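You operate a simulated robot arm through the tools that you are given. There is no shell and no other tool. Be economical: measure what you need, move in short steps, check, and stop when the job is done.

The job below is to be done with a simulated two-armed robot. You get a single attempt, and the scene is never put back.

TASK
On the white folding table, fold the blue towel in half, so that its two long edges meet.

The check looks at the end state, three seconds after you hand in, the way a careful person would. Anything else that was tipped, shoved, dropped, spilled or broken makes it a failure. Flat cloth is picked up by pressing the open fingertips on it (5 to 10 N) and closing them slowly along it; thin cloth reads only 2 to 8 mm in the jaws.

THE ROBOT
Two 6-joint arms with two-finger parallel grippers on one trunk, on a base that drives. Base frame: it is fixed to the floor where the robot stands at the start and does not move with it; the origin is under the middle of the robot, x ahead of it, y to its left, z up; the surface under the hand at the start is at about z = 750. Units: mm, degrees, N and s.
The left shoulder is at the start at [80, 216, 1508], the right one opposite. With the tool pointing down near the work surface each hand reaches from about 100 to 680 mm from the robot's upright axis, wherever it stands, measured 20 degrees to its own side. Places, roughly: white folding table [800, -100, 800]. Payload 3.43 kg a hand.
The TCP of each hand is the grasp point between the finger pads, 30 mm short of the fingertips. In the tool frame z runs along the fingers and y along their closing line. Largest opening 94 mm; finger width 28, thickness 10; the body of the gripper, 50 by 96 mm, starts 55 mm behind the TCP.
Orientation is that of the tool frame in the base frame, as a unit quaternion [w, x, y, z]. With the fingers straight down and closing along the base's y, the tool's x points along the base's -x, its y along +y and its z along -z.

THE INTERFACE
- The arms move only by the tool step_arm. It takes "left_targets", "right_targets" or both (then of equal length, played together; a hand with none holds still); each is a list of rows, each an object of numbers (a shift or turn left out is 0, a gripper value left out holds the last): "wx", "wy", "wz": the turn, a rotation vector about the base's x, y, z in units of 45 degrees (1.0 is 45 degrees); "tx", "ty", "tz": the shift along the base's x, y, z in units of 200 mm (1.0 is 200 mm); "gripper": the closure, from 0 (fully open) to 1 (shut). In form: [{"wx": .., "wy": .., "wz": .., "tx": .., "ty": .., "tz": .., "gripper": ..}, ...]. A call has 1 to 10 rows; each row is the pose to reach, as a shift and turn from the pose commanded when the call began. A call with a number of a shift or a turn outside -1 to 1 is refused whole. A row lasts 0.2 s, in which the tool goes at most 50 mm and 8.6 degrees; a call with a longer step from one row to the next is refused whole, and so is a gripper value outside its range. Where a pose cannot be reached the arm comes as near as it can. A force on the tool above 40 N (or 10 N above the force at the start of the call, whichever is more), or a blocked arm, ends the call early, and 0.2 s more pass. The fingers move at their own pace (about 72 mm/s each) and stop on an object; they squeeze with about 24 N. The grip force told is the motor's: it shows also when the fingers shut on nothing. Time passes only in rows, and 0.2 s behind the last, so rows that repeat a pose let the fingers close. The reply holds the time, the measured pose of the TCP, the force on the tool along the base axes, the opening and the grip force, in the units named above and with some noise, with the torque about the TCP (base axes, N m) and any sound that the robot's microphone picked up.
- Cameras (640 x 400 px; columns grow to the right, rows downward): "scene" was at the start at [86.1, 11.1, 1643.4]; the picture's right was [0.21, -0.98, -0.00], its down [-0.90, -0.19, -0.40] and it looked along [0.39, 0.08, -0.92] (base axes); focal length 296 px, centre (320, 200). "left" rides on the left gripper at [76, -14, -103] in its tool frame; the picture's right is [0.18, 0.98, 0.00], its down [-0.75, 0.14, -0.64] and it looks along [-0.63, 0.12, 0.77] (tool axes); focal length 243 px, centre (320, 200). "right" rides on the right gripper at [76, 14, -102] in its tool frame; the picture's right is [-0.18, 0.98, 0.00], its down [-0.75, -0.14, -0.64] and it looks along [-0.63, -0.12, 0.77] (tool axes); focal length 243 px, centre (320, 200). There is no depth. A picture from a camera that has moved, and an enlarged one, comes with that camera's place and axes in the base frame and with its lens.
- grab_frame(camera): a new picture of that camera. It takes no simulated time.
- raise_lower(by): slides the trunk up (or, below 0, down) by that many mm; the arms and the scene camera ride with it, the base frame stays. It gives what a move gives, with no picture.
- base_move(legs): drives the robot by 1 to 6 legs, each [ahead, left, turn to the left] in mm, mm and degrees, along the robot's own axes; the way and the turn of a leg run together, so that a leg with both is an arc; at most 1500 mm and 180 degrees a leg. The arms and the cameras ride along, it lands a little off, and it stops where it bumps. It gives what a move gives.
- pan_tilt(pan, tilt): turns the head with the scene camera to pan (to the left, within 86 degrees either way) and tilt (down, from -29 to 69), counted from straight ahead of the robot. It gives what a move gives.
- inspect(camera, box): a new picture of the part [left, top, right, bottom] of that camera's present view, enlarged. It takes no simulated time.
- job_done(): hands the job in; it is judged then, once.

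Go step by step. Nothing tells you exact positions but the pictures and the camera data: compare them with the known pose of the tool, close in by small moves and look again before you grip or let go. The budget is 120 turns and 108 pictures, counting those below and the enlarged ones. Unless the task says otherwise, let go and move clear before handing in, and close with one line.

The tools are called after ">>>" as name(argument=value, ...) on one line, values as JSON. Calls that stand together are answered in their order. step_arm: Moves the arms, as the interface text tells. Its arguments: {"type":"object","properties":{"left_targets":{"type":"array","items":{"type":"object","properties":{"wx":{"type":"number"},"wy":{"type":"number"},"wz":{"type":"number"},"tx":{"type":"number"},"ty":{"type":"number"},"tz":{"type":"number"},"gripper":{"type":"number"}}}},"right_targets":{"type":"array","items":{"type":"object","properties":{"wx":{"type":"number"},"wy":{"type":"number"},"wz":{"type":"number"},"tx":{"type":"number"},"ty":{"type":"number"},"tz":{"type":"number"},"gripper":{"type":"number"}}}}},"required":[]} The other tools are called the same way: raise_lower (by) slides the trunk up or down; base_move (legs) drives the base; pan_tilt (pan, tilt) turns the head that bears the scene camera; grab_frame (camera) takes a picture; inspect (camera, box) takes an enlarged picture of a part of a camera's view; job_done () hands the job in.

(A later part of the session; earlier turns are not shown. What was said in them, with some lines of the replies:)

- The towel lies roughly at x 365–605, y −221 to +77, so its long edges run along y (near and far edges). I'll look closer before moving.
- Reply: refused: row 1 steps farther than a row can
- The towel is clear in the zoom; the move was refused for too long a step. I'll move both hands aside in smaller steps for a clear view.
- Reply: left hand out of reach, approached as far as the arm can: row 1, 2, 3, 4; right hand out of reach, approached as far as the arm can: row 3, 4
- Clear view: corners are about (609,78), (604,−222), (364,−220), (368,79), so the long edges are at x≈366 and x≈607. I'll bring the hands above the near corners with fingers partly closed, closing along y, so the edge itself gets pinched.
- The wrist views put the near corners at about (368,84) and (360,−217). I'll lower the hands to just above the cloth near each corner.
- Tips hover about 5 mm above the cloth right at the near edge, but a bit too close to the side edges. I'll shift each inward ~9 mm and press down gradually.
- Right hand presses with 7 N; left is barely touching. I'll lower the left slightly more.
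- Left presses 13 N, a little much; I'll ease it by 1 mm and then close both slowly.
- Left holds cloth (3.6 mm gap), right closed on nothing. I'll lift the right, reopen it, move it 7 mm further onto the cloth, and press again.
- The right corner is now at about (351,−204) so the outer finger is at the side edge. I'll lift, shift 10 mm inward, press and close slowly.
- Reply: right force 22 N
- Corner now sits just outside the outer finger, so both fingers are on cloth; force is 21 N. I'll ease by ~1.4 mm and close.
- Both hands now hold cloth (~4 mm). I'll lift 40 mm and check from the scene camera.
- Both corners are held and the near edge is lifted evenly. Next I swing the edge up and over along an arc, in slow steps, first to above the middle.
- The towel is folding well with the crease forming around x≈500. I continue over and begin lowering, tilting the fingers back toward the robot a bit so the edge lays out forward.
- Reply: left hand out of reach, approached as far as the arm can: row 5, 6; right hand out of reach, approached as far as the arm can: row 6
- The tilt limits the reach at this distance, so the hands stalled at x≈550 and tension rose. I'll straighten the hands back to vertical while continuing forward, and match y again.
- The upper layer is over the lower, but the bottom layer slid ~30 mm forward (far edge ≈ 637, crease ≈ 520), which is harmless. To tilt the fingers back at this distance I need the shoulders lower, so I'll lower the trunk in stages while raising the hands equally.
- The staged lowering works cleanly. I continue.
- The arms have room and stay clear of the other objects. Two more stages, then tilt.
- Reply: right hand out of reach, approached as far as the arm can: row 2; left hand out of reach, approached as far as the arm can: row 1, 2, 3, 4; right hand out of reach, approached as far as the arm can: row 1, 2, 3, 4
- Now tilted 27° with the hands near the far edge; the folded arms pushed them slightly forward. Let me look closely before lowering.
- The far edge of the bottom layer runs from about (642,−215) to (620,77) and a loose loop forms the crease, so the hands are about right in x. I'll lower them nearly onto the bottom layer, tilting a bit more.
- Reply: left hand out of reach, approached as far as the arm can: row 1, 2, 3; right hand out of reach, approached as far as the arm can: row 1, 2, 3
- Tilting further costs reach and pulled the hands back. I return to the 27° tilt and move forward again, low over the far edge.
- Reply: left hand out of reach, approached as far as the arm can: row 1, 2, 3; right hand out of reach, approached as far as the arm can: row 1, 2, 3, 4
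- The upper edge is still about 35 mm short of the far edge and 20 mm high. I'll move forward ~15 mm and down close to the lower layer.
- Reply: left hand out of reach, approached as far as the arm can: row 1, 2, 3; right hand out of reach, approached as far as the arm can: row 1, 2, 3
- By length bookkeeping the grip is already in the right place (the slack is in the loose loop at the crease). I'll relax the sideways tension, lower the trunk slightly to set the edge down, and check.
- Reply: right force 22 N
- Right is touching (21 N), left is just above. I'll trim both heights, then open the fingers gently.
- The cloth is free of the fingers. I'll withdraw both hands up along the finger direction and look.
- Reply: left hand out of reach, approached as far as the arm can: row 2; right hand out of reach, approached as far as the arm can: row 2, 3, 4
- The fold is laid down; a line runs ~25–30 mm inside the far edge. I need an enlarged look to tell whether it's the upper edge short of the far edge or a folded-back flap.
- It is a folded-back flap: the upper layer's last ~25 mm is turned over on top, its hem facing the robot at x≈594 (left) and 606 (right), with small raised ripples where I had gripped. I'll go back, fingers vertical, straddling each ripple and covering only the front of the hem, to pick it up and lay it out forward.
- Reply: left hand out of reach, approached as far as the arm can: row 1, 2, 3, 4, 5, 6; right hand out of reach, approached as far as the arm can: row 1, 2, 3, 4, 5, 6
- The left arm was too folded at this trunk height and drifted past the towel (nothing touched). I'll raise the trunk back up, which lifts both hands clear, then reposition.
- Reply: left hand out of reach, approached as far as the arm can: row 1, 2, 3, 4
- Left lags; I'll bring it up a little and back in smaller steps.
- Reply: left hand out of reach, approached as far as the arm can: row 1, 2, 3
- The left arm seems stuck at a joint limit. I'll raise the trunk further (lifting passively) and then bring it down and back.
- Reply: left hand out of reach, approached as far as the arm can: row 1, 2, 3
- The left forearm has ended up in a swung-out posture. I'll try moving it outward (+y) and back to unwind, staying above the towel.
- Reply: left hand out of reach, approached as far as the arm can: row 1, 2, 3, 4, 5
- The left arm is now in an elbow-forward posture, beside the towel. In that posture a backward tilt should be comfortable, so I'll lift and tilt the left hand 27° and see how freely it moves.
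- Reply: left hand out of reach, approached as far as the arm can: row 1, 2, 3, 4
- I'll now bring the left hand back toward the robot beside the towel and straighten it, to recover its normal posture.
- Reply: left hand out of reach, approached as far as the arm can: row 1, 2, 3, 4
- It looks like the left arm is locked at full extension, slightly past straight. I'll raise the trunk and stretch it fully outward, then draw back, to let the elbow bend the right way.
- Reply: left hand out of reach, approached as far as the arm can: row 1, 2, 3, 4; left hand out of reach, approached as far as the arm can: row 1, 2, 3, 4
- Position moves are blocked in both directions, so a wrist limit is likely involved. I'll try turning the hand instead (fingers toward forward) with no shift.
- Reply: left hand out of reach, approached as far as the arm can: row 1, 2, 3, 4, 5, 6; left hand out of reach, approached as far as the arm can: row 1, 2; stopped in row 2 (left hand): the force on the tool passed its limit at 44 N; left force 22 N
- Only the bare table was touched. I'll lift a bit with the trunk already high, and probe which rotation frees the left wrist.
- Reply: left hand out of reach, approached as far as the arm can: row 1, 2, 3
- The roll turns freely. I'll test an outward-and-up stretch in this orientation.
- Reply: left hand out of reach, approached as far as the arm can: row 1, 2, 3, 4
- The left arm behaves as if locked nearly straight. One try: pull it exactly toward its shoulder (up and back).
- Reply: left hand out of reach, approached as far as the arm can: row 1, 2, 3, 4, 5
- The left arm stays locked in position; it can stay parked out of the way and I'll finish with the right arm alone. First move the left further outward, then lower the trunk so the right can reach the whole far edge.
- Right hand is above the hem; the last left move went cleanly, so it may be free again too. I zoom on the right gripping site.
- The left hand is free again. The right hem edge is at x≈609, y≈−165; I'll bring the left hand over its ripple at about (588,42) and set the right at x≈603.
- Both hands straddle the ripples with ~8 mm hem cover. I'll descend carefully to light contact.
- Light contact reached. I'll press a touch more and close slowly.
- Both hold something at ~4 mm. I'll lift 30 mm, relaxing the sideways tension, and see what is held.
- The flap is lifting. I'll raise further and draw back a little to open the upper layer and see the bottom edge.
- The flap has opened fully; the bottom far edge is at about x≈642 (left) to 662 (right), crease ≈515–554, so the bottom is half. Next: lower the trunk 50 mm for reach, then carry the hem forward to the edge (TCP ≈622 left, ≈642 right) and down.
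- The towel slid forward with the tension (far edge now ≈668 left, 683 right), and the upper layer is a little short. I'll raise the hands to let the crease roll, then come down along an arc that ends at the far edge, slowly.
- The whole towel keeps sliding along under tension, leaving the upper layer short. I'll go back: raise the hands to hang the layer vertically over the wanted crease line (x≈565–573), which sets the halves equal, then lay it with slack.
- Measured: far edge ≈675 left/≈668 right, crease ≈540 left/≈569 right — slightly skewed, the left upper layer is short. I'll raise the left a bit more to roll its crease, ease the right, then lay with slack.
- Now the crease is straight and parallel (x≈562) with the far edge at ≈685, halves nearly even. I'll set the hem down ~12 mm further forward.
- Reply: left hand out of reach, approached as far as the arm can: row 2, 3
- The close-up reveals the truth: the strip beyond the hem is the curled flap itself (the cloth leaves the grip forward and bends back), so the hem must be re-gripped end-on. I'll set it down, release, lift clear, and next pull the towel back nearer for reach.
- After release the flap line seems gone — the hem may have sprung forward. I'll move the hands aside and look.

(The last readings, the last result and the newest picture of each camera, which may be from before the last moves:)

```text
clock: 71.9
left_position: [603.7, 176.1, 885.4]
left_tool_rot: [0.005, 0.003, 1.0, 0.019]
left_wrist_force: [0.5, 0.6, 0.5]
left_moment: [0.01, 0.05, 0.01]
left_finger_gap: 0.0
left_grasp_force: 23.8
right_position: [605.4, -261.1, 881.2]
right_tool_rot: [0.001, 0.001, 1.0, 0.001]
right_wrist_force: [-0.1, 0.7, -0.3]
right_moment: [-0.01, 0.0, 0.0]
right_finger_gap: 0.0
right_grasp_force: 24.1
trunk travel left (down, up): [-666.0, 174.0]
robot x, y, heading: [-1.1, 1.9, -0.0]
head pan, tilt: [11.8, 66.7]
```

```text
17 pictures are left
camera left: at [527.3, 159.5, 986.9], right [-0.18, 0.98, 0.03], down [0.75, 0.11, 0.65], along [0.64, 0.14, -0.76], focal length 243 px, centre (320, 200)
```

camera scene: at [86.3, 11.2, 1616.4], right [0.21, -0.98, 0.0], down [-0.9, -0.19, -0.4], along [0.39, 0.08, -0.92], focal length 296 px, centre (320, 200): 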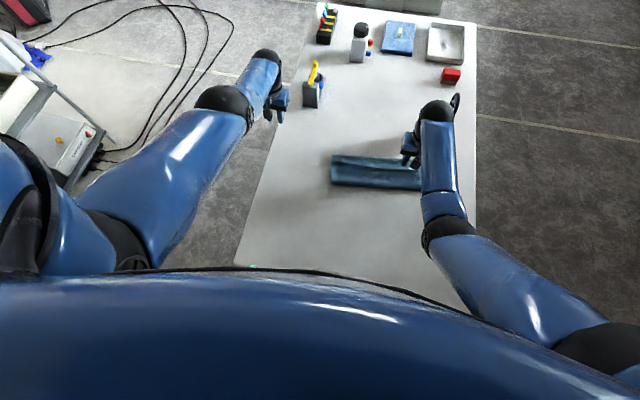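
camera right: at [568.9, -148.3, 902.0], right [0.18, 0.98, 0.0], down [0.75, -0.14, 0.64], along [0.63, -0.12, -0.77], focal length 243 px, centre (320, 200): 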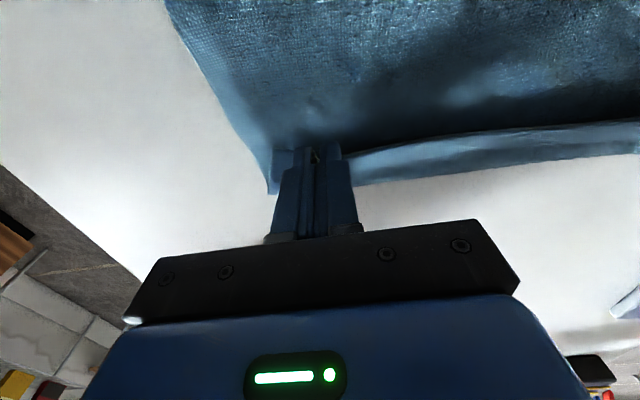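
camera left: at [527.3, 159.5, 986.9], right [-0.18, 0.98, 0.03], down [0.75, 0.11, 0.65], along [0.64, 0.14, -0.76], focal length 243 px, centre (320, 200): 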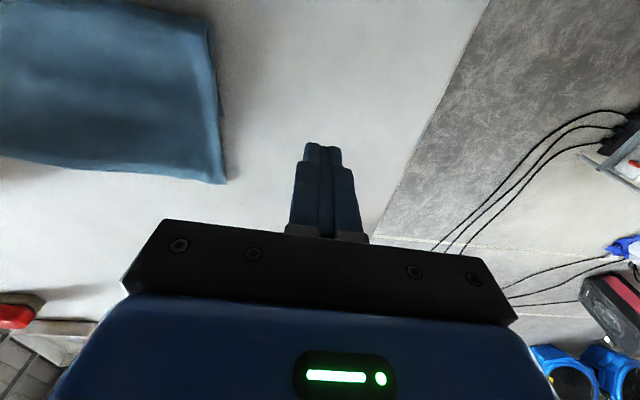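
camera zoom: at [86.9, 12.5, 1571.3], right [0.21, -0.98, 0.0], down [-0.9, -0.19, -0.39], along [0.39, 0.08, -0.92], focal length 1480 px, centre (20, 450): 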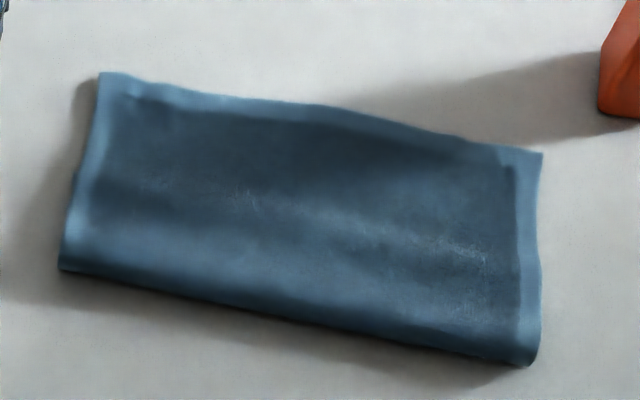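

The hem sprung forward and the top now lies flat, but it overhangs: top ≈152 mm deep, meaning the bottom edge is hidden ~60 mm back at about x≈640. I'll press closed fingertips on the double area (x≈600) and drag back toward the robot — this either shifts the top or brings the whole towel into easier reach.

>>> step_arm(left_targets=[{"ty": -0.22}, {"ty": -0.45}, {"ty": -0.68}, {"ty": -0.73, "tz": -0.15}, {"ty": -0.73, "tz": -0.35}, {"ty": -0.73, "tz": -0.42}], right_targets=[{"ty": 0.2}, {"ty": 0.4}, {"ty": 0.53}, {"ty": 0.53, "tz": -0.15}, {"ty": 0.53, "tz": -0.33}, {"ty": 0.53, "tz": -0.4}])

>>> step_arm(left_targets=[{"tz": -0.02}, {"tz": -0.035}], right_targets=[{"tz": -0.02}, {"tz": -0.035}])

```text
clock: 73.3
left_position: [604.5, 30.1, 803.8]
left_tool_rot: [0.006, 0.002, 1.0, 0.018]
left_wrist_force: [-0.8, 0.6, -0.3]
left_moment: [0.02, -0.01, 0.02]
left_finger_gap: 0.5
left_grasp_force: 23.5
right_position: [605.7, -154.3, 801.8]
right_tool_rot: [0.001, 0.0, 1.0, 0.0]
right_wrist_force: [0.3, -0.6, -0.5]
right_moment: [-0.02, -0.01, 0.0]
right_finger_gap: 0.0
right_grasp_force: 24.2
trunk travel left (down, up): [-666.0, 174.0]
robot x, y, heading: [2.6, 6.6, -0.0]
head pan, tilt: [11.8, 66.7]
```

```text
clock: 73.9
left_position: [603.5, 28.6, 795.3]
left_tool_rot: [0.004, 0.003, 1.0, 0.018]
left_wrist_force: [0.6, -0.4, -0.1]
left_moment: [0.0, 0.04, -0.03]
left_finger_gap: 0.0
left_grasp_force: 23.7
right_position: [606.2, -154.4, 794.6]
right_tool_rot: [0.001, 0.0, 1.0, 0.0]
right_wrist_force: [-0.1, -0.4, -0.1]
right_moment: [0.01, -0.04, -0.01]
right_finger_gap: 0.2
right_grasp_force: 23.9
trunk travel left (down, up): [-666.0, 174.0]
robot x, y, heading: [-0.2, 0.4, 0.0]
head pan, tilt: [11.8, 66.7]
```

>>> step_arm(left_targets=[{"tz": -0.015}, {"tz": -0.03}, {"tz": -0.045}], right_targets=[{"tz": -0.015}, {"tz": -0.03}, {"tz": -0.045}])

```text
clock: 74.7
left_position: [603.5, 29.4, 789.7]
left_tool_rot: [0.006, 0.002, 1.0, 0.018]
left_wrist_force: [-0.3, -0.2, 0.7]
left_moment: [0.0, -0.03, 0.0]
left_finger_gap: 0.3
left_grasp_force: 23.9
right_position: [607.0, -154.5, 787.0]
right_tool_rot: [0.002, -0.001, 1.0, 0.0]
right_wrist_force: [0.5, -1.0, 3.7]
right_moment: [-0.05, 0.05, 0.04]
right_finger_gap: 0.0
right_grasp_force: 24.3
trunk travel left (down, up): [-666.0, 174.0]
robot x, y, heading: [-3.8, 0.5, 0.0]
head pan, tilt: [11.8, 66.7]
```

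Touching the double layer (right 4 N). I'll press a little more and drag back 90 mm.

>>> step_arm(left_targets=[{"tz": -0.015}, {"tz": -0.02}, {"tx": -0.05, "tz": -0.02}, {"tx": -0.1, "tz": -0.02}, {"tx": -0.15, "tz": -0.02}, {"tx": -0.2, "tz": -0.02}], right_targets=[{"tz": -0.005}, {"tz": -0.007}, {"tx": -0.05, "tz": -0.007}, {"tx": -0.1, "tz": -0.007}, {"tx": -0.15, "tz": -0.007}, {"tx": -0.2, "tz": -0.007}])

>>> inspect(camera="scene", box=[310, 110, 450, 200])

```text
clock: 76.1
left_position: [561.2, 28.6, 785.0]
left_tool_rot: [0.007, 0.002, 1.0, 0.018]
left_wrist_force: [4.3, -0.1, 17.4]
left_moment: [-0.01, -0.15, 0.01]
left_finger_gap: 0.1
left_grasp_force: 24.9
right_position: [565.2, -154.8, 785.8]
right_tool_rot: [0.002, 0.0, 1.0, 0.0]
right_wrist_force: [1.1, 0.0, 5.1]
right_moment: [0.01, -0.04, -0.06]
right_finger_gap: 0.1
right_grasp_force: 24.5
trunk travel left (down, up): [-666.0, 174.0]
robot x, y, heading: [2.0, 0.5, 0.2]
head pan, tilt: [11.8, 66.7]
```

```text
4.44 times, centred on (380, 155) of scene
camera zoom: at [82.5, 11.4, 1571.7], right [0.21, -0.98, 0.0], down [-0.9, -0.19, -0.4], along [0.39, 0.08, -0.92], focal length 1315 px, centre (53, 400)
```

zoom: 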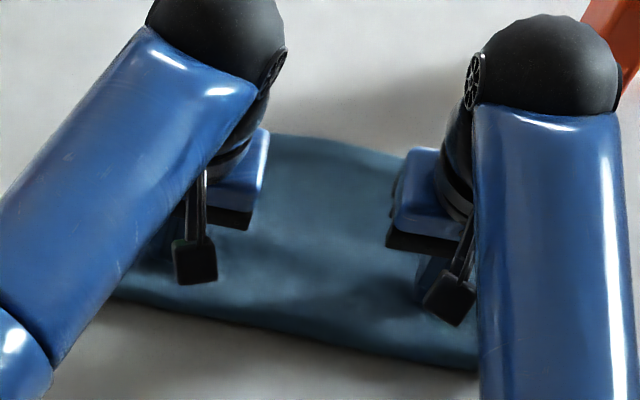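

The whole towel came back by ~42 mm with the fingers. I'll continue dragging 60 mm more so the overhanging hem is well within reach.

>>> step_arm(left_targets=[{"tz": 0.005, "tx": -0.05}, {"tz": 0.005, "tx": -0.1}, {"tz": 0.005, "tx": -0.15}, {"tz": 0.005, "tx": -0.2}, {"tz": 0.005, "tx": -0.25}, {"tz": 0.005, "tx": -0.3}, {"tz": 0.15, "tx": -0.3}, {"tz": 0.35, "tx": -0.3}], right_targets=[{"tx": -0.05}, {"tx": -0.1}, {"tx": -0.15}, {"tx": -0.2}, {"tx": -0.25}, {"tx": -0.3}, {"tz": 0.15, "tx": -0.3}, {"tz": 0.35, "tx": -0.3}])

>>> step_arm(left_targets=[{"ty": 0.22}, {"ty": 0.44}, {"ty": 0.66}], right_targets=[{"ty": -0.22}, {"ty": -0.44}, {"ty": -0.6}])

>>> inspect(camera="scene", box=[310, 120, 450, 220])

```text
clock: 77.9
left_position: [501.8, 27.3, 852.5]
left_tool_rot: [0.005, 0.002, 1.0, 0.019]
left_wrist_force: [0.1, 0.4, 0.7]
left_moment: [0.0, 0.01, -0.02]
left_finger_gap: 0.0
left_grasp_force: 24.2
right_position: [506.4, -154.1, 854.1]
right_tool_rot: [0.0, -0.001, 1.0, 0.0]
right_wrist_force: [-0.7, -0.9, -0.7]
right_moment: [-0.02, -0.01, -0.01]
right_finger_gap: 0.0
right_grasp_force: 24.2
trunk travel left (down, up): [-666.0, 174.0]
robot x, y, heading: [-1.4, 3.5, 0.0]
head pan, tilt: [11.8, 66.7]
```

```text
clock: 78.7
left_position: [501.6, 162.6, 854.2]
left_tool_rot: [0.004, 0.002, 1.0, 0.019]
left_wrist_force: [-0.6, -0.3, 0.0]
left_moment: [-0.05, 0.02, 0.01]
left_finger_gap: 0.0
left_grasp_force: 24.2
right_position: [506.9, -273.8, 852.0]
right_tool_rot: [0.001, -0.001, 1.0, 0.0]
right_wrist_force: [-0.4, -0.3, 0.0]
right_moment: [-0.01, -0.03, 0.02]
right_finger_gap: 0.3
right_grasp_force: 24.0
trunk travel left (down, up): [-666.0, 174.0]
robot x, y, heading: [0.2, -2.8, -0.1]
head pan, tilt: [11.8, 66.7]
```

```text
4.00 times, centred on (380, 170) of scene
camera zoom: at [86.5, 11.7, 1571.3], right [0.21, -0.98, 0.0], down [-0.9, -0.19, -0.39], along [0.39, 0.08, -0.92], focal length 1184 px, centre (80, 320)
```

zoom: 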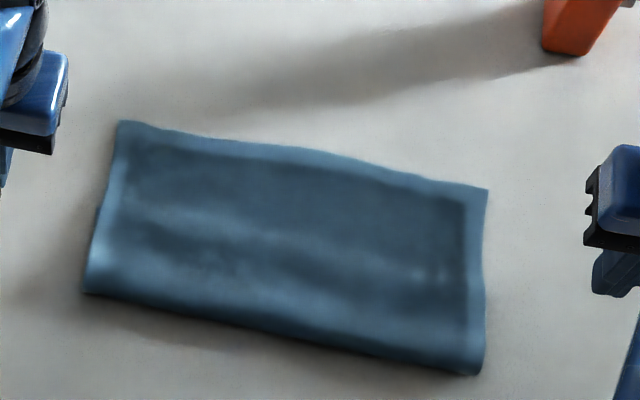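

Now the top is ≈155 mm deep (crease ≈453, hem ≈610), so the bottom edge should be ≈535–540. The hem now faces forward over bare table, so gripping it there makes the cloth exit the right way. I'll raise the trunk slightly and go above the hem at x≈616.

>>> raise_lower(by=32)

>>> step_arm(left_targets=[{"tx": 0.15, "ty": 0.0, "gripper": 0.72}, {"tx": 0.3, "ty": -0.15}, {"tx": 0.45, "ty": -0.3}, {"tx": 0.57, "ty": -0.45}, {"tx": 0.575, "ty": -0.59, "tz": -0.1}, {"tx": 0.575, "ty": -0.59, "tz": -0.25}, {"tx": 0.575, "ty": -0.59, "tz": -0.38}], right_targets=[{"tx": 0.15, "ty": 0.0, "gripper": 0.72}, {"tx": 0.3, "ty": 0.15}, {"tx": 0.45, "ty": 0.3}, {"tx": 0.545, "ty": 0.43}, {"tx": 0.545, "ty": 0.545, "tz": -0.1}, {"tx": 0.545, "ty": 0.545, "tz": -0.25}, {"tx": 0.545, "ty": 0.545, "tz": -0.38}])

>>> grab_frame(camera="left")

>>> grab_frame(camera="right")

```text
clock: 79.4
left_position: [501.7, 162.0, 887.2]
left_tool_rot: [0.005, 0.003, 1.0, 0.019]
left_wrist_force: [0.8, 0.0, -0.3]
left_moment: [-0.01, 0.01, 0.01]
left_finger_gap: 0.4
left_grasp_force: 24.2
right_position: [506.9, -274.9, 884.3]
right_tool_rot: [0.002, 0.001, 1.0, 0.0]
right_wrist_force: [0.0, 0.3, -0.2]
right_moment: [0.01, -0.02, -0.01]
right_finger_gap: 0.3
right_grasp_force: 22.9
trunk travel left (down, up): [-698.0, 142.0]
robot x, y, heading: [-3.6, -2.5, 0.3]
head pan, tilt: [11.8, 66.7]
```

```text
clock: 81.0
left_position: [618.1, 39.9, 809.1]
left_tool_rot: [0.006, 0.002, 1.0, 0.018]
left_wrist_force: [-0.8, 0.2, -0.6]
left_moment: [0.02, 0.0, 0.03]
left_finger_gap: 26.0
left_grasp_force: 0.1
right_position: [616.7, -163.3, 808.4]
right_tool_rot: [0.002, 0.0, 1.0, 0.001]
right_wrist_force: [0.6, -0.3, 0.5]
right_moment: [0.01, -0.02, 0.0]
right_finger_gap: 26.4
right_grasp_force: 0.1
trunk travel left (down, up): [-698.0, 142.0]
robot x, y, heading: [-1.0, 0.7, 0.2]
head pan, tilt: [11.8, 66.7]
```

```text
14 pictures are left
camera left: at [541.5, 23.4, 911.5], right [-0.18, 0.98, 0.04], down [0.75, 0.11, 0.65], along [0.64, 0.14, -0.76], focal length 243 px, centre (320, 200)
```

left: 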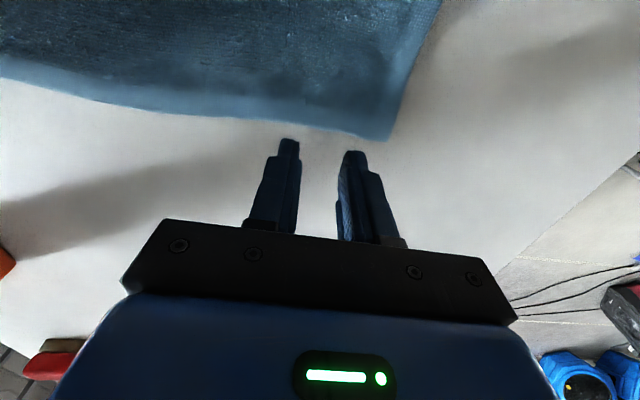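

```text
13 pictures are left
camera right: at [538.1, -150.8, 909.1], right [0.18, 0.98, 0.0], down [0.75, -0.14, 0.64], along [0.63, -0.12, -0.77], focal length 243 px, centre (320, 200)
```

right: 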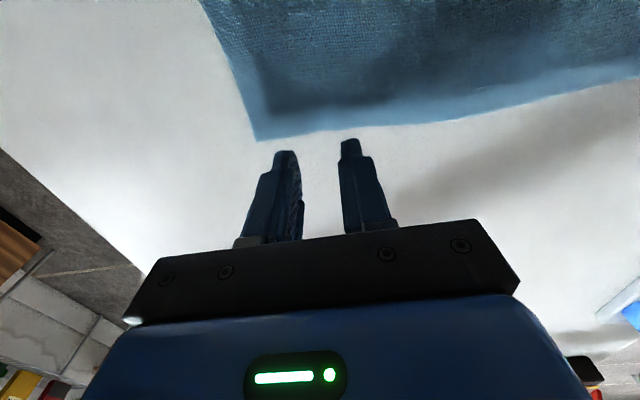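

Hem is at x≈608 in both views. I'll adjust to cover ~10 mm of it and descend to the press height (≈784).

>>> step_arm(left_targets=[{"tx": -0.03, "ty": 0.04, "tz": -0.06}, {"tx": -0.03, "ty": 0.04, "tz": -0.115}, {"tx": -0.03, "ty": 0.04, "tz": -0.13}], right_targets=[{"tx": -0.03, "tz": -0.06}, {"tx": -0.03, "tz": -0.115}, {"tx": -0.03, "tz": -0.13}])

```text
clock: 81.8
left_position: [610.4, 50.9, 785.9]
left_tool_rot: [0.007, 0.003, 1.0, 0.019]
left_wrist_force: [-0.2, 0.6, -0.5]
left_moment: [-0.08, -0.03, 0.03]
left_finger_gap: 26.5
left_grasp_force: 0.1
right_position: [610.2, -164.8, 783.9]
right_tool_rot: [0.003, 0.0, 1.0, 0.0]
right_wrist_force: [0.8, 0.2, 4.6]
right_moment: [-0.04, 0.01, 0.03]
right_finger_gap: 26.3
right_grasp_force: 0.0
trunk travel left (down, up): [-698.0, 142.0]
robot x, y, heading: [1.1, -1.7, -0.0]
head pan, tilt: [11.8, 66.7]
```

Right 4.6 N, left almost touching. Press a bit more and close slowly.

>>> step_arm(left_targets=[{"tz": -0.014}, {"tz": -0.014, "gripper": 0.77}, {"tz": -0.014, "gripper": 0.81}, {"tz": -0.014, "gripper": 0.85}, {"tz": -0.014, "gripper": 0.89}, {"tz": -0.014, "gripper": 0.93}, {"tz": -0.014, "gripper": 0.96}, {"tz": -0.014, "gripper": 1.0}, {"tz": -0.014, "gripper": 1.0}], right_targets=[{"tz": -0.004}, {"tz": -0.004, "gripper": 0.77}, {"tz": -0.004, "gripper": 0.81}, {"tz": -0.004, "gripper": 0.85}, {"tz": -0.004, "gripper": 0.89}, {"tz": -0.004, "gripper": 0.93}, {"tz": -0.004, "gripper": 0.96}, {"tz": -0.004, "gripper": 1.0}, {"tz": -0.004, "gripper": 1.0}])

```text
clock: 83.8
left_position: [610.3, 51.5, 784.2]
left_tool_rot: [0.006, 0.002, 1.0, 0.018]
left_wrist_force: [-0.2, -3.1, 9.7]
left_moment: [-0.14, 0.13, 0.05]
left_finger_gap: 3.9
left_grasp_force: 24.0
right_position: [609.0, -164.9, 783.6]
right_tool_rot: [0.002, 0.0, 1.0, 0.0]
right_wrist_force: [1.1, 0.7, 12.0]
right_moment: [0.05, 0.07, 0.04]
right_finger_gap: 0.3
right_grasp_force: 23.8
trunk travel left (down, up): [-698.0, 142.0]
robot x, y, heading: [2.1, 1.9, -0.1]
head pan, tilt: [11.8, 66.7]
```

Left holds (3.9 mm); right missed. I'll lift the right, reopen, go 6 mm further onto the cloth and retry.

>>> step_arm(right_targets=[{"tz": 0.06}, {"tz": 0.06, "tx": -0.03, "gripper": 0.7}, {"tz": 0.06, "tx": -0.03}, {"tz": 0.03, "tx": -0.03}])

>>> inspect(camera="right", box=[220, 90, 420, 215])

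```text
clock: 84.8
left_position: [610.4, 50.7, 782.1]
left_tool_rot: [0.005, 0.002, 1.0, 0.019]
left_wrist_force: [-2.0, -1.2, 14.4]
left_moment: [-0.03, 0.18, 0.07]
left_finger_gap: 3.6
left_grasp_force: 23.8
right_position: [602.9, -165.2, 788.4]
right_tool_rot: [0.002, 0.0, 1.0, 0.001]
right_wrist_force: [1.6, -0.1, -0.5]
right_moment: [0.03, 0.01, 0.0]
right_finger_gap: 28.3
right_grasp_force: 0.1
trunk travel left (down, up): [-698.0, 142.0]
robot x, y, heading: [-3.4, 1.7, -0.1]
head pan, tilt: [11.8, 66.7]
```

```text
3.20 times, centred on (320, 152) of right
camera zoom: at [524.5, -151.1, 889.8], right [0.18, 0.98, 0.0], down [0.75, -0.14, 0.65], along [0.64, -0.12, -0.76], focal length 776 px, centre (320, 352)
```

zoom: 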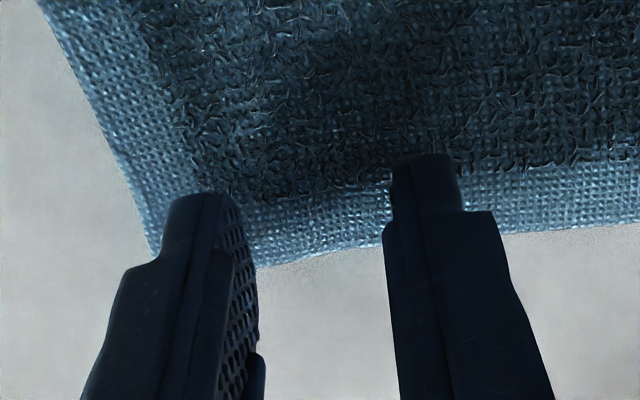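

Hem at x≈611 here, so the fingers now cover ~20 mm — safe. Press and close the right.

>>> step_arm(right_targets=[{"tz": -0.015}, {"tz": -0.028}, {"tz": -0.028, "gripper": 0.74}, {"tz": -0.028, "gripper": 0.79}, {"tz": -0.028, "gripper": 0.84}, {"tz": -0.028, "gripper": 0.88}, {"tz": -0.028, "gripper": 0.92}, {"tz": -0.028, "gripper": 0.96}, {"tz": -0.028, "gripper": 1.0}, {"tz": -0.028, "gripper": 1.0}])

```text
clock: 87.0
left_position: [610.1, 50.8, 782.8]
left_tool_rot: [0.006, 0.002, 1.0, 0.018]
left_wrist_force: [-1.2, -5.9, 11.0]
left_moment: [-0.25, 0.13, 0.09]
left_finger_gap: 3.9
left_grasp_force: 24.2
right_position: [602.4, -164.9, 783.8]
right_tool_rot: [0.002, -0.001, 1.0, 0.0]
right_wrist_force: [-0.2, 8.8, 5.6]
right_moment: [0.22, 0.04, -0.08]
right_finger_gap: 3.8
right_grasp_force: 23.6
trunk travel left (down, up): [-698.0, 142.0]
robot x, y, heading: [1.9, 0.4, -0.2]
head pan, tilt: [11.8, 66.7]
```

Both hold ~3.9 mm. I'll lift the hem and swing it back over the crease, then look for the bottom edge.

>>> step_arm(left_targets=[{"tz": 0.1, "ty": -0.01}, {"tx": -0.03, "tz": 0.2, "ty": -0.01}, {"tx": -0.1, "tz": 0.3, "ty": -0.01}, {"tx": -0.2, "tz": 0.39, "ty": -0.01}, {"tx": -0.3, "tz": 0.46, "ty": -0.01}, {"tx": -0.42, "tz": 0.5, "ty": -0.01}, {"tx": -0.54, "tz": 0.5, "ty": -0.01}], right_targets=[{"tz": 0.1, "ty": 0.01}, {"tx": -0.03, "tz": 0.2, "ty": 0.01}, {"tx": -0.1, "tz": 0.3, "ty": 0.01}, {"tx": -0.2, "tz": 0.39, "ty": 0.01}, {"tx": -0.3, "tz": 0.46, "ty": 0.01}, {"tx": -0.42, "tz": 0.5, "ty": 0.01}, {"tx": -0.54, "tz": 0.5, "ty": 0.01}])

>>> inspect(camera="scene", box=[310, 130, 450, 230])

```text
clock: 88.6
left_position: [500.4, 49.4, 881.7]
left_tool_rot: [0.006, 0.002, 1.0, 0.018]
left_wrist_force: [-0.7, -4.9, -0.6]
left_moment: [-0.15, -0.03, 0.09]
left_finger_gap: 3.7
left_grasp_force: 24.3
right_position: [493.4, -164.8, 881.8]
right_tool_rot: [0.002, 0.0, 1.0, 0.0]
right_wrist_force: [-0.3, 4.6, -0.3]
right_moment: [0.14, -0.02, -0.05]
right_finger_gap: 3.9
right_grasp_force: 23.8
trunk travel left (down, up): [-698.0, 142.0]
robot x, y, heading: [3.1, -3.9, -0.0]
head pan, tilt: [11.8, 66.7]
```

```text
4.00 times, centred on (380, 180) of scene
camera zoom: at [84.1, 11.3, 1603.5], right [0.21, -0.98, 0.0], down [-0.9, -0.19, -0.4], along [0.39, 0.08, -0.92], focal length 1184 px, centre (80, 280)
```

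zoom: 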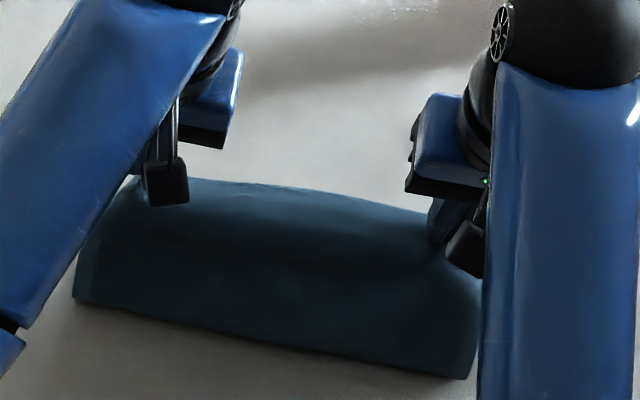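

The crease has rolled back to ≈427. I check the bottom edge from the wrist cameras.

>>> grab_frame(camera="right")

>>> grab_frame(camera="left")

```text
10 pictures are left
camera right: at [415.9, -150.9, 982.8], right [0.18, 0.98, 0.0], down [0.75, -0.14, 0.65], along [0.64, -0.12, -0.76], focal length 243 px, centre (320, 200)
```

right: 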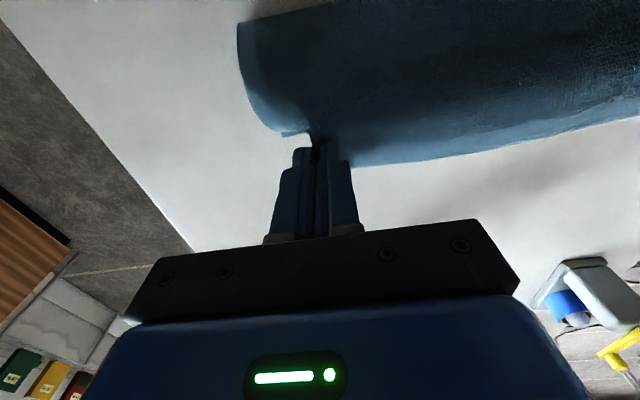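

```text
9 pictures are left
camera left: at [424.3, 32.1, 984.1], right [-0.18, 0.98, 0.03], down [0.75, 0.11, 0.66], along [0.64, 0.14, -0.75], focal length 243 px, centre (320, 200)
```

left: 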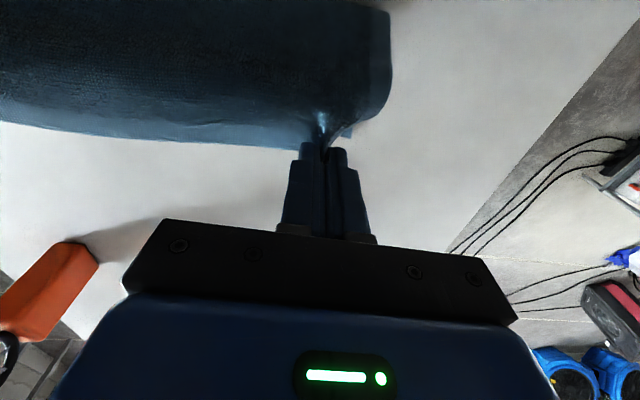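

The bottom edge is still hidden behind the raised hem. I'll draw the hands further back and a bit lower, which also lets the bottom lie down, and look again.

>>> step_arm(left_targets=[{"tx": -0.1, "tz": 0.0}, {"tx": -0.2, "tz": -0.03}, {"tx": -0.3, "tz": -0.06}, {"tx": -0.38, "tz": -0.1}], right_targets=[{"tx": -0.1, "tz": 0.0}, {"tx": -0.2, "tz": -0.03}, {"tx": -0.3, "tz": -0.06}, {"tx": -0.38, "tz": -0.1}])

>>> inspect(camera="scene", box=[310, 130, 450, 230])

```text
clock: 89.6
left_position: [426.4, 50.1, 861.5]
left_tool_rot: [0.006, 0.003, 1.0, 0.019]
left_wrist_force: [-0.1, -4.7, 0.0]
left_moment: [-0.11, 0.01, 0.06]
left_finger_gap: 3.6
left_grasp_force: 24.6
right_position: [419.6, -163.2, 863.2]
right_tool_rot: [0.001, 0.0, 1.0, 0.0]
right_wrist_force: [0.7, 4.1, -0.8]
right_moment: [0.05, -0.02, -0.01]
right_finger_gap: 4.0
right_grasp_force: 24.0
trunk travel left (down, up): [-698.0, 142.0]
robot x, y, heading: [1.0, -0.0, 0.2]
head pan, tilt: [11.8, 66.7]
```

```text
4.00 times, centred on (380, 180) of scene
camera zoom: at [85.1, 11.3, 1603.5], right [0.21, -0.98, 0.0], down [-0.9, -0.19, -0.4], along [0.39, 0.08, -0.92], focal length 1184 px, centre (80, 280)
```

zoom: 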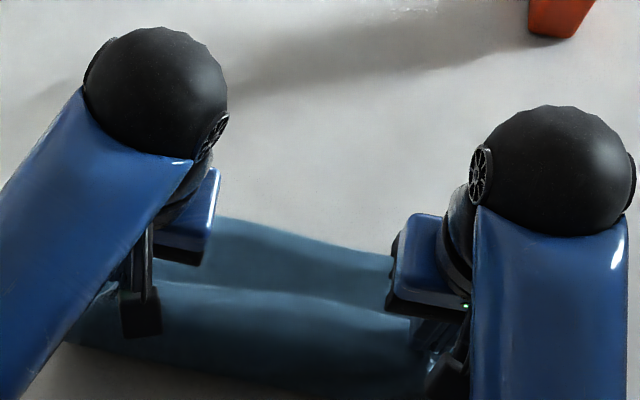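

Now the bottom far edge is visible at x≈525 (left) to ≈517 (right), with the crease at ≈400, so the halves match. I'll lay the hem forward along a slack arc ending right at that edge.

>>> step_arm(left_targets=[{"tx": 0.02, "tz": 0.07}, {"tx": 0.118, "tz": 0.1075}, {"tx": 0.19, "tz": 0.08}, {"tx": 0.258, "tz": 0.058}, {"tx": 0.31, "tz": 0.01}, {"tx": 0.358, "tz": -0.032}, {"tx": 0.43, "tz": -0.15}, {"tx": 0.47, "tz": -0.24}, {"tx": 0.5, "tz": -0.32}], right_targets=[{"tx": 0.0, "tz": 0.04}, {"tx": 0.052, "tz": 0.06}, {"tx": 0.125, "tz": 0.035}, {"tx": 0.197, "tz": 0.01}, {"tx": 0.247, "tz": -0.03}, {"tx": 0.297, "tz": -0.07}, {"tx": 0.367, "tz": -0.18}, {"tx": 0.41, "tz": -0.27}, {"tx": 0.445, "tz": -0.33}])

>>> inspect(camera="scene", box=[310, 130, 450, 230])

>>> grab_frame(camera="right")

```text
clock: 91.6
left_position: [527.2, 50.8, 798.5]
left_tool_rot: [0.005, 0.003, 1.0, 0.018]
left_wrist_force: [-0.1, -4.8, 0.5]
left_moment: [-0.14, 0.05, 0.05]
left_finger_gap: 3.8
left_grasp_force: 24.2
right_position: [510.4, -164.7, 797.2]
right_tool_rot: [0.002, 0.001, 1.0, 0.0]
right_wrist_force: [0.0, 5.0, 0.2]
right_moment: [0.14, -0.01, 0.02]
right_finger_gap: 4.0
right_grasp_force: 24.0
trunk travel left (down, up): [-698.0, 142.0]
robot x, y, heading: [2.7, -0.7, 0.0]
head pan, tilt: [11.8, 66.7]
```

```text
4.00 times, centred on (380, 180) of scene
camera zoom: at [86.7, 11.4, 1603.4], right [0.21, -0.98, 0.0], down [-0.9, -0.19, -0.39], along [0.39, 0.08, -0.92], focal length 1184 px, centre (80, 280)
```

zoom: 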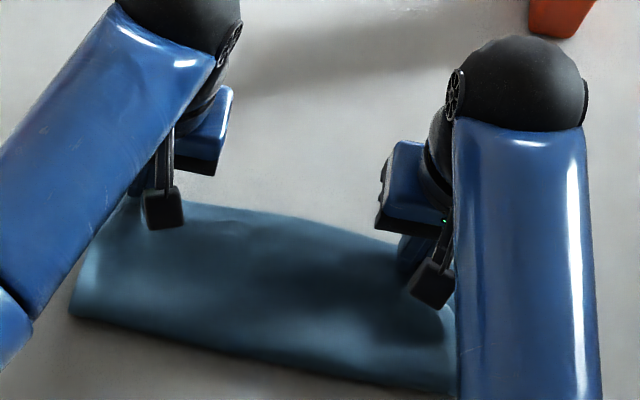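

```text
6 pictures are left
camera right: at [432.4, -149.6, 896.8], right [0.18, 0.98, 0.0], down [0.75, -0.14, 0.64], along [0.63, -0.12, -0.76], focal length 243 px, centre (320, 200)
```

right: 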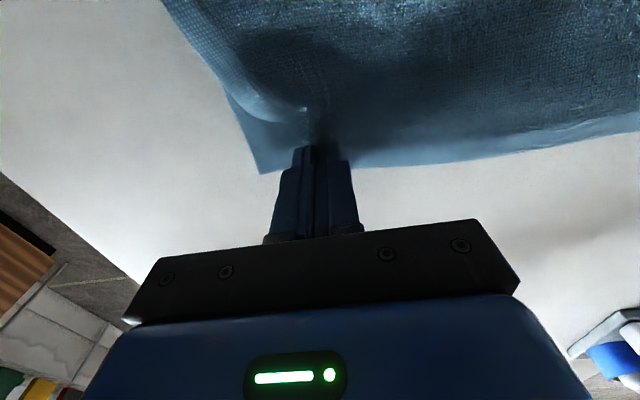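

The bottom corner shows at ≈(520,−208), matching the right hem (≈519); left hem ≈525 too. I'll lower to light contact, open gently and lift straight up.

>>> step_arm(left_targets=[{"tz": -0.025}, {"tz": -0.045}, {"tz": -0.045, "gripper": 0.93}, {"tz": -0.045, "gripper": 0.85}, {"tz": -0.045, "gripper": 0.78}, {"tz": -0.045, "gripper": 0.74}, {"tz": 0.05}, {"tz": 0.2}, {"tz": 0.4}], right_targets=[{"tz": -0.025}, {"tz": -0.04}, {"tz": -0.04, "gripper": 0.93}, {"tz": -0.04, "gripper": 0.85}, {"tz": -0.04, "gripper": 0.78}, {"tz": -0.04, "gripper": 0.74}, {"tz": 0.05}, {"tz": 0.2}, {"tz": 0.4}])

>>> step_arm(left_targets=[{"ty": 0.2}, {"ty": 0.42}, {"ty": 0.64}, {"ty": 0.8}], right_targets=[{"ty": -0.2}, {"ty": -0.4}, {"ty": -0.55}, {"ty": -0.6}])

>>> inspect(camera="scene", box=[310, 130, 450, 230])

```text
clock: 93.6
left_position: [525.1, 51.3, 879.2]
left_tool_rot: [0.005, 0.001, 1.0, 0.019]
left_wrist_force: [0.4, 0.5, -0.5]
left_moment: [0.02, 0.0, 0.0]
left_finger_gap: 24.3
left_grasp_force: 0.1
right_position: [508.0, -163.7, 875.0]
right_tool_rot: [0.002, 0.0, 1.0, 0.0]
right_wrist_force: [0.1, -0.2, -0.5]
right_moment: [-0.01, 0.0, -0.01]
right_finger_gap: 24.6
right_grasp_force: 0.0
trunk travel left (down, up): [-698.0, 142.0]
robot x, y, heading: [2.9, -3.4, -0.1]
head pan, tilt: [11.8, 66.7]
```

```text
clock: 94.6
left_position: [527.4, 211.6, 877.9]
left_tool_rot: [0.005, 0.002, 1.0, 0.018]
left_wrist_force: [0.2, 0.1, 0.3]
left_moment: [-0.02, 0.01, 0.0]
left_finger_gap: 24.2
left_grasp_force: 0.1
right_position: [508.7, -282.6, 876.1]
right_tool_rot: [0.003, -0.001, 1.0, 0.0]
right_wrist_force: [-0.4, 0.2, 0.3]
right_moment: [0.04, 0.02, -0.01]
right_finger_gap: 24.3
right_grasp_force: 0.1
trunk travel left (down, up): [-698.0, 142.0]
robot x, y, heading: [-2.1, -0.4, -0.1]
head pan, tilt: [11.8, 66.7]
```

```text
4.00 times, centred on (380, 180) of scene
camera zoom: at [86.4, 12.0, 1603.3], right [0.21, -0.98, 0.0], down [-0.9, -0.19, -0.39], along [0.39, 0.08, -0.92], focal length 1184 px, centre (80, 280)
```

zoom: 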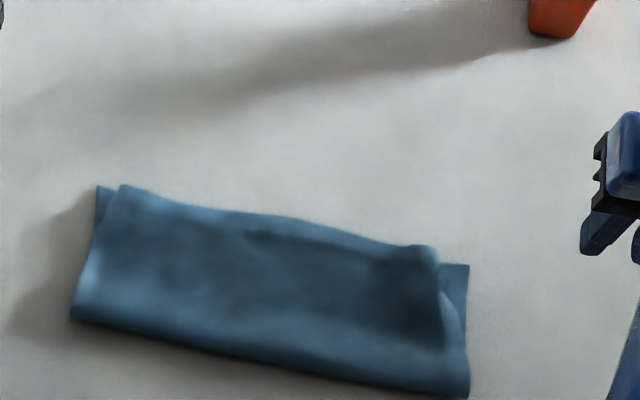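

Very good: the long edges meet within a few mm; only the top corners are drawn in ~20–27 mm sideways by the pinch. I'll press lightly near each top corner and drag both outward to spread them.

>>> step_arm(left_targets=[{"ty": -0.22, "gripper": 1.0}, {"ty": -0.45, "tx": -0.03}, {"ty": -0.68, "tx": -0.075}, {"ty": -0.805, "tx": -0.075, "tz": -0.15}, {"ty": -0.805, "tx": -0.075, "tz": -0.35}, {"ty": -0.805, "tx": -0.075, "tz": -0.43}], right_targets=[{"ty": 0.2, "gripper": 1.0}, {"ty": 0.4}, {"ty": 0.61, "tx": 0.01}, {"ty": 0.61, "tx": 0.01, "tz": -0.15}, {"ty": 0.61, "tx": 0.01, "tz": -0.35}, {"ty": 0.61, "tx": 0.01, "tz": -0.42}])

>>> step_arm(left_targets=[{"tz": -0.015}, {"tz": -0.025}], right_targets=[{"tz": -0.015}, {"tz": -0.025}])

```text
clock: 96.0
left_position: [510.5, 49.0, 792.2]
left_tool_rot: [0.005, 0.002, 1.0, 0.019]
left_wrist_force: [-0.7, 0.4, 0.6]
left_moment: [-0.02, -0.03, 0.04]
left_finger_gap: 0.0
left_grasp_force: 23.9
right_position: [508.9, -162.1, 793.3]
right_tool_rot: [0.002, 0.0, 1.0, 0.0]
right_wrist_force: [0.7, 0.4, -0.1]
right_moment: [-0.02, -0.02, 0.01]
right_finger_gap: 0.0
right_grasp_force: 23.8
trunk travel left (down, up): [-698.0, 142.0]
robot x, y, heading: [1.4, -1.1, 0.1]
head pan, tilt: [11.8, 66.7]
```

```text
clock: 96.6
left_position: [510.3, 48.3, 788.0]
left_tool_rot: [0.007, 0.002, 1.0, 0.018]
left_wrist_force: [-0.2, 1.6, 2.8]
left_moment: [0.0, 0.03, 0.01]
left_finger_gap: 0.0
left_grasp_force: 24.2
right_position: [509.7, -160.8, 787.9]
right_tool_rot: [0.003, 0.0, 1.0, 0.0]
right_wrist_force: [-0.2, -0.6, 3.2]
right_moment: [0.02, 0.02, 0.04]
right_finger_gap: 0.1
right_grasp_force: 24.1
trunk travel left (down, up): [-698.0, 142.0]
robot x, y, heading: [-4.3, -0.4, -0.2]
head pan, tilt: [11.8, 66.7]
```

Light contact at ~3 N each. I'll press ~1 mm more and drag both outward ~22 mm, then lift.

>>> step_arm(left_targets=[{"tz": -0.005}, {"tz": -0.005, "ty": 0.03}, {"tz": -0.005, "ty": 0.06}, {"tz": -0.005, "ty": 0.09}, {"tz": -0.005, "ty": 0.11}, {"tz": 0.1, "ty": 0.11}, {"tz": 0.25, "ty": 0.11}, {"tz": 0.4, "ty": 0.2}], right_targets=[{"tz": -0.005}, {"tz": -0.005, "ty": -0.03, "tx": -0.005}, {"tz": -0.005, "ty": -0.06, "tx": -0.01}, {"tz": -0.005, "ty": -0.1, "tx": -0.015}, {"tz": -0.005, "ty": -0.13, "tx": -0.02}, {"tz": 0.1, "ty": -0.13, "tx": -0.02}, {"tz": 0.25, "ty": -0.13, "tx": -0.02}, {"tz": 0.4, "ty": -0.2, "tx": -0.02}])

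>>> step_arm(left_targets=[{"ty": 0.22}, {"ty": 0.44}, {"ty": 0.6}], right_targets=[{"ty": -0.2}, {"ty": -0.4}, {"ty": -0.45}])

>>> inspect(camera="scene", box=[310, 130, 450, 230])

```text
clock: 98.4
left_position: [510.9, 88.0, 866.7]
left_tool_rot: [0.004, 0.002, 1.0, 0.019]
left_wrist_force: [-0.5, -0.6, 0.6]
left_moment: [-0.01, -0.02, 0.0]
left_finger_gap: 0.0
left_grasp_force: 24.1
right_position: [504.6, -201.7, 866.8]
right_tool_rot: [0.002, 0.001, 1.0, 0.0]
right_wrist_force: [0.6, 0.1, 0.1]
right_moment: [0.02, 0.02, 0.0]
right_finger_gap: 0.3
right_grasp_force: 24.1
trunk travel left (down, up): [-698.0, 142.0]
robot x, y, heading: [0.4, -0.9, 0.0]
head pan, tilt: [11.8, 66.7]
```

```text
clock: 99.2
left_position: [510.1, 210.0, 867.7]
left_tool_rot: [0.004, 0.003, 1.0, 0.019]
left_wrist_force: [-0.4, -0.9, 0.5]
left_moment: [0.02, -0.01, 0.02]
left_finger_gap: 0.0
left_grasp_force: 23.9
right_position: [506.9, -291.7, 866.8]
right_tool_rot: [0.002, 0.0, 1.0, 0.0]
right_wrist_force: [-0.7, 0.7, 0.4]
right_moment: [0.02, -0.02, -0.01]
right_finger_gap: 0.1
right_grasp_force: 24.4
trunk travel left (down, up): [-698.0, 142.0]
robot x, y, heading: [-0.9, 0.4, 0.1]
head pan, tilt: [11.8, 66.7]
```

```text
4.00 times, centred on (380, 180) of scene
camera zoom: at [86.8, 12.0, 1603.3], right [0.21, -0.98, 0.0], down [-0.9, -0.19, -0.39], along [0.39, 0.08, -0.92], focal length 1184 px, centre (80, 280)
```

zoom: 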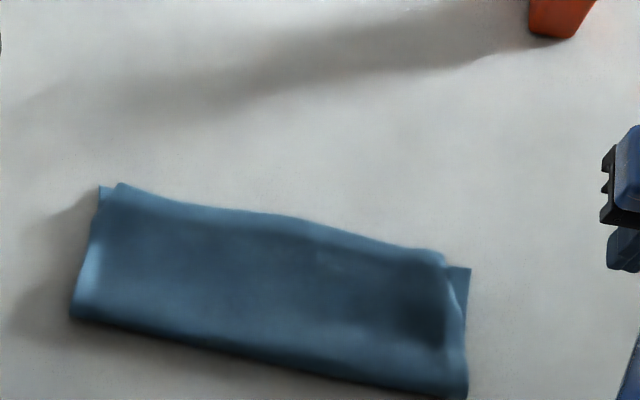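

Improved, with ~16–20 mm inset left. One more pass, pressing a bit firmer.

>>> step_arm(left_targets=[{"ty": -0.22}, {"ty": -0.44}, {"ty": -0.66}, {"ty": -0.78, "tz": -0.1}, {"ty": -0.78, "tz": -0.3}, {"ty": -0.78, "tz": -0.4}], right_targets=[{"ty": 0.2}, {"ty": 0.4}, {"ty": 0.6}, {"ty": 0.62, "tz": -0.1}, {"ty": 0.62, "tz": -0.3}, {"ty": 0.62, "tz": -0.395}])

>>> step_arm(left_targets=[{"tz": -0.01}, {"tz": -0.015}], right_targets=[{"tz": -0.01}, {"tz": -0.015}])

```text
clock: 100.6
left_position: [511.5, 52.0, 787.4]
left_tool_rot: [0.006, 0.002, 1.0, 0.019]
left_wrist_force: [-0.2, 0.6, 3.0]
left_moment: [-0.01, -0.03, 0.01]
left_finger_gap: 0.0
left_grasp_force: 24.6
right_position: [506.2, -167.2, 788.8]
right_tool_rot: [0.002, 0.0, 1.0, -0.001]
right_wrist_force: [0.7, 0.2, 2.1]
right_moment: [-0.01, -0.03, 0.0]
right_finger_gap: 0.0
right_grasp_force: 24.0
trunk travel left (down, up): [-698.0, 142.0]
robot x, y, heading: [2.0, 1.5, 0.3]
head pan, tilt: [11.8, 66.7]
```

```text
clock: 101.2
left_position: [512.1, 52.4, 786.0]
left_tool_rot: [0.007, 0.004, 1.0, 0.019]
left_wrist_force: [0.2, -2.0, 10.1]
left_moment: [-0.05, 0.06, 0.0]
left_finger_gap: 0.0
left_grasp_force: 24.1
right_position: [506.6, -167.9, 786.5]
right_tool_rot: [0.004, -0.001, 1.0, 0.0]
right_wrist_force: [1.2, 1.1, 7.8]
right_moment: [-0.01, -0.02, -0.02]
right_finger_gap: 0.0
right_grasp_force: 23.9
trunk travel left (down, up): [-698.0, 142.0]
robot x, y, heading: [-1.7, 1.7, -0.2]
head pan, tilt: [11.8, 66.7]
```

Pressing with 10 and 8 N. Drag outward (right also slightly back), then lift and clear.

>>> step_arm(left_targets=[{"ty": 0.03}, {"ty": 0.06}, {"ty": 0.09}, {"ty": 0.11}, {"tz": 0.1, "ty": 0.11}, {"tz": 0.25, "ty": 0.11}, {"tz": 0.4, "ty": 0.2}], right_targets=[{"ty": -0.03, "tx": -0.01}, {"ty": -0.06, "tx": -0.02}, {"ty": -0.09, "tx": -0.03}, {"ty": -0.12, "tx": -0.04}, {"tz": 0.1, "ty": -0.12, "tx": -0.04}, {"tz": 0.25, "ty": -0.12, "tx": -0.04}, {"tz": 0.4, "ty": -0.2, "tx": -0.04}])

>>> step_arm(left_targets=[{"ty": 0.22}, {"ty": 0.44}, {"ty": 0.6}], right_targets=[{"ty": -0.2}, {"ty": -0.4}, {"ty": -0.45}])

>>> inspect(camera="scene", box=[310, 130, 450, 230])

```text
clock: 102.8
left_position: [510.1, 91.7, 862.7]
left_tool_rot: [0.005, 0.002, 1.0, 0.019]
left_wrist_force: [0.7, 0.7, 0.7]
left_moment: [0.02, 0.02, 0.01]
left_finger_gap: 0.0
left_grasp_force: 23.9
right_position: [497.4, -205.6, 864.1]
right_tool_rot: [0.0, 0.0, 1.0, 0.0]
right_wrist_force: [0.1, -0.5, 0.4]
right_moment: [0.02, 0.0, 0.0]
right_finger_gap: 0.0
right_grasp_force: 24.0
trunk travel left (down, up): [-698.0, 142.0]
robot x, y, heading: [-1.9, 0.2, 0.1]
head pan, tilt: [11.8, 66.7]
```

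```text
clock: 103.6
left_position: [510.7, 212.3, 864.4]
left_tool_rot: [0.006, 0.002, 1.0, 0.019]
left_wrist_force: [0.4, -0.3, 0.1]
left_moment: [-0.02, 0.0, 0.02]
left_finger_gap: 0.1
left_grasp_force: 24.7
right_position: [497.1, -296.3, 864.7]
right_tool_rot: [0.001, 0.0, 1.0, 0.0]
right_wrist_force: [0.4, -0.2, 0.8]
right_moment: [0.0, -0.02, 0.01]
right_finger_gap: 0.1
right_grasp_force: 23.6
trunk travel left (down, up): [-698.0, 142.0]
robot x, y, heading: [-2.8, -0.2, 0.2]
head pan, tilt: [11.8, 66.7]
```

```text
4.00 times, centred on (380, 180) of scene
camera zoom: at [86.7, 11.9, 1603.3], right [0.21, -0.98, 0.0], down [-0.9, -0.19, -0.39], along [0.39, 0.08, -0.92], focal length 1184 px, centre (80, 280)
```

zoom: 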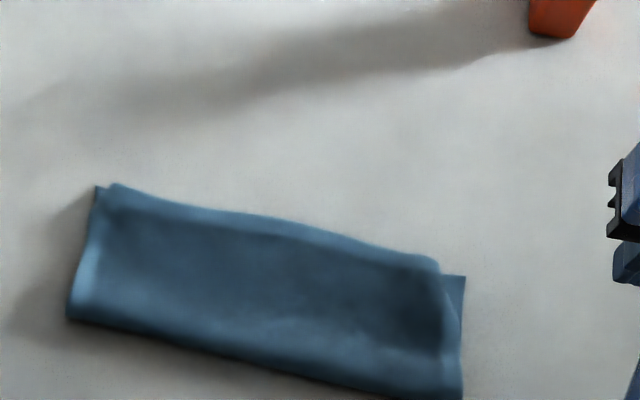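

The fold is tidy: the long edges meet within about a centimetre and it lies flat. One last look at the whole scene before handing in.

>>> grab_frame(camera="scene")

```text
2 pictures are left
camera scene: at [86.7, 11.9, 1603.3], right [0.21, -0.98, 0.0], down [-0.9, -0.19, -0.39], along [0.39, 0.08, -0.92], focal length 296 px, centre (320, 200)
```

scene: 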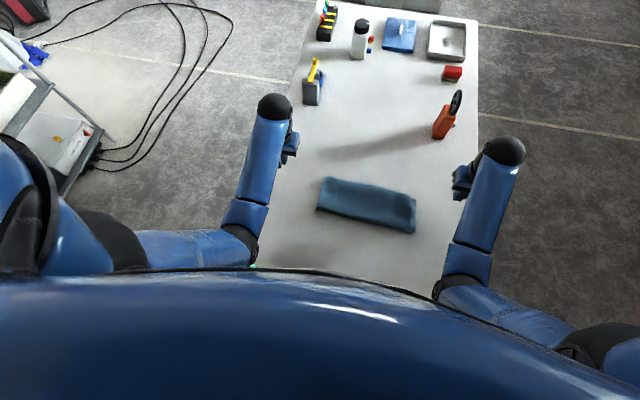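

All other objects stand as they did at the start, and both hands are empty and clear of the towel. I'm handing in.

>>> job_done()

```text
The job is handed in.
```

The blue towel is folded in half on the white table. Its long edges meet to within about 1 cm, and the top layer's two far corners sit roughly 12 mm (left) and 20 mm (right) in from the short sides. It lies about 90 mm nearer the far end of the table than half its starting depth would put it. Nothing else on the table was moved.
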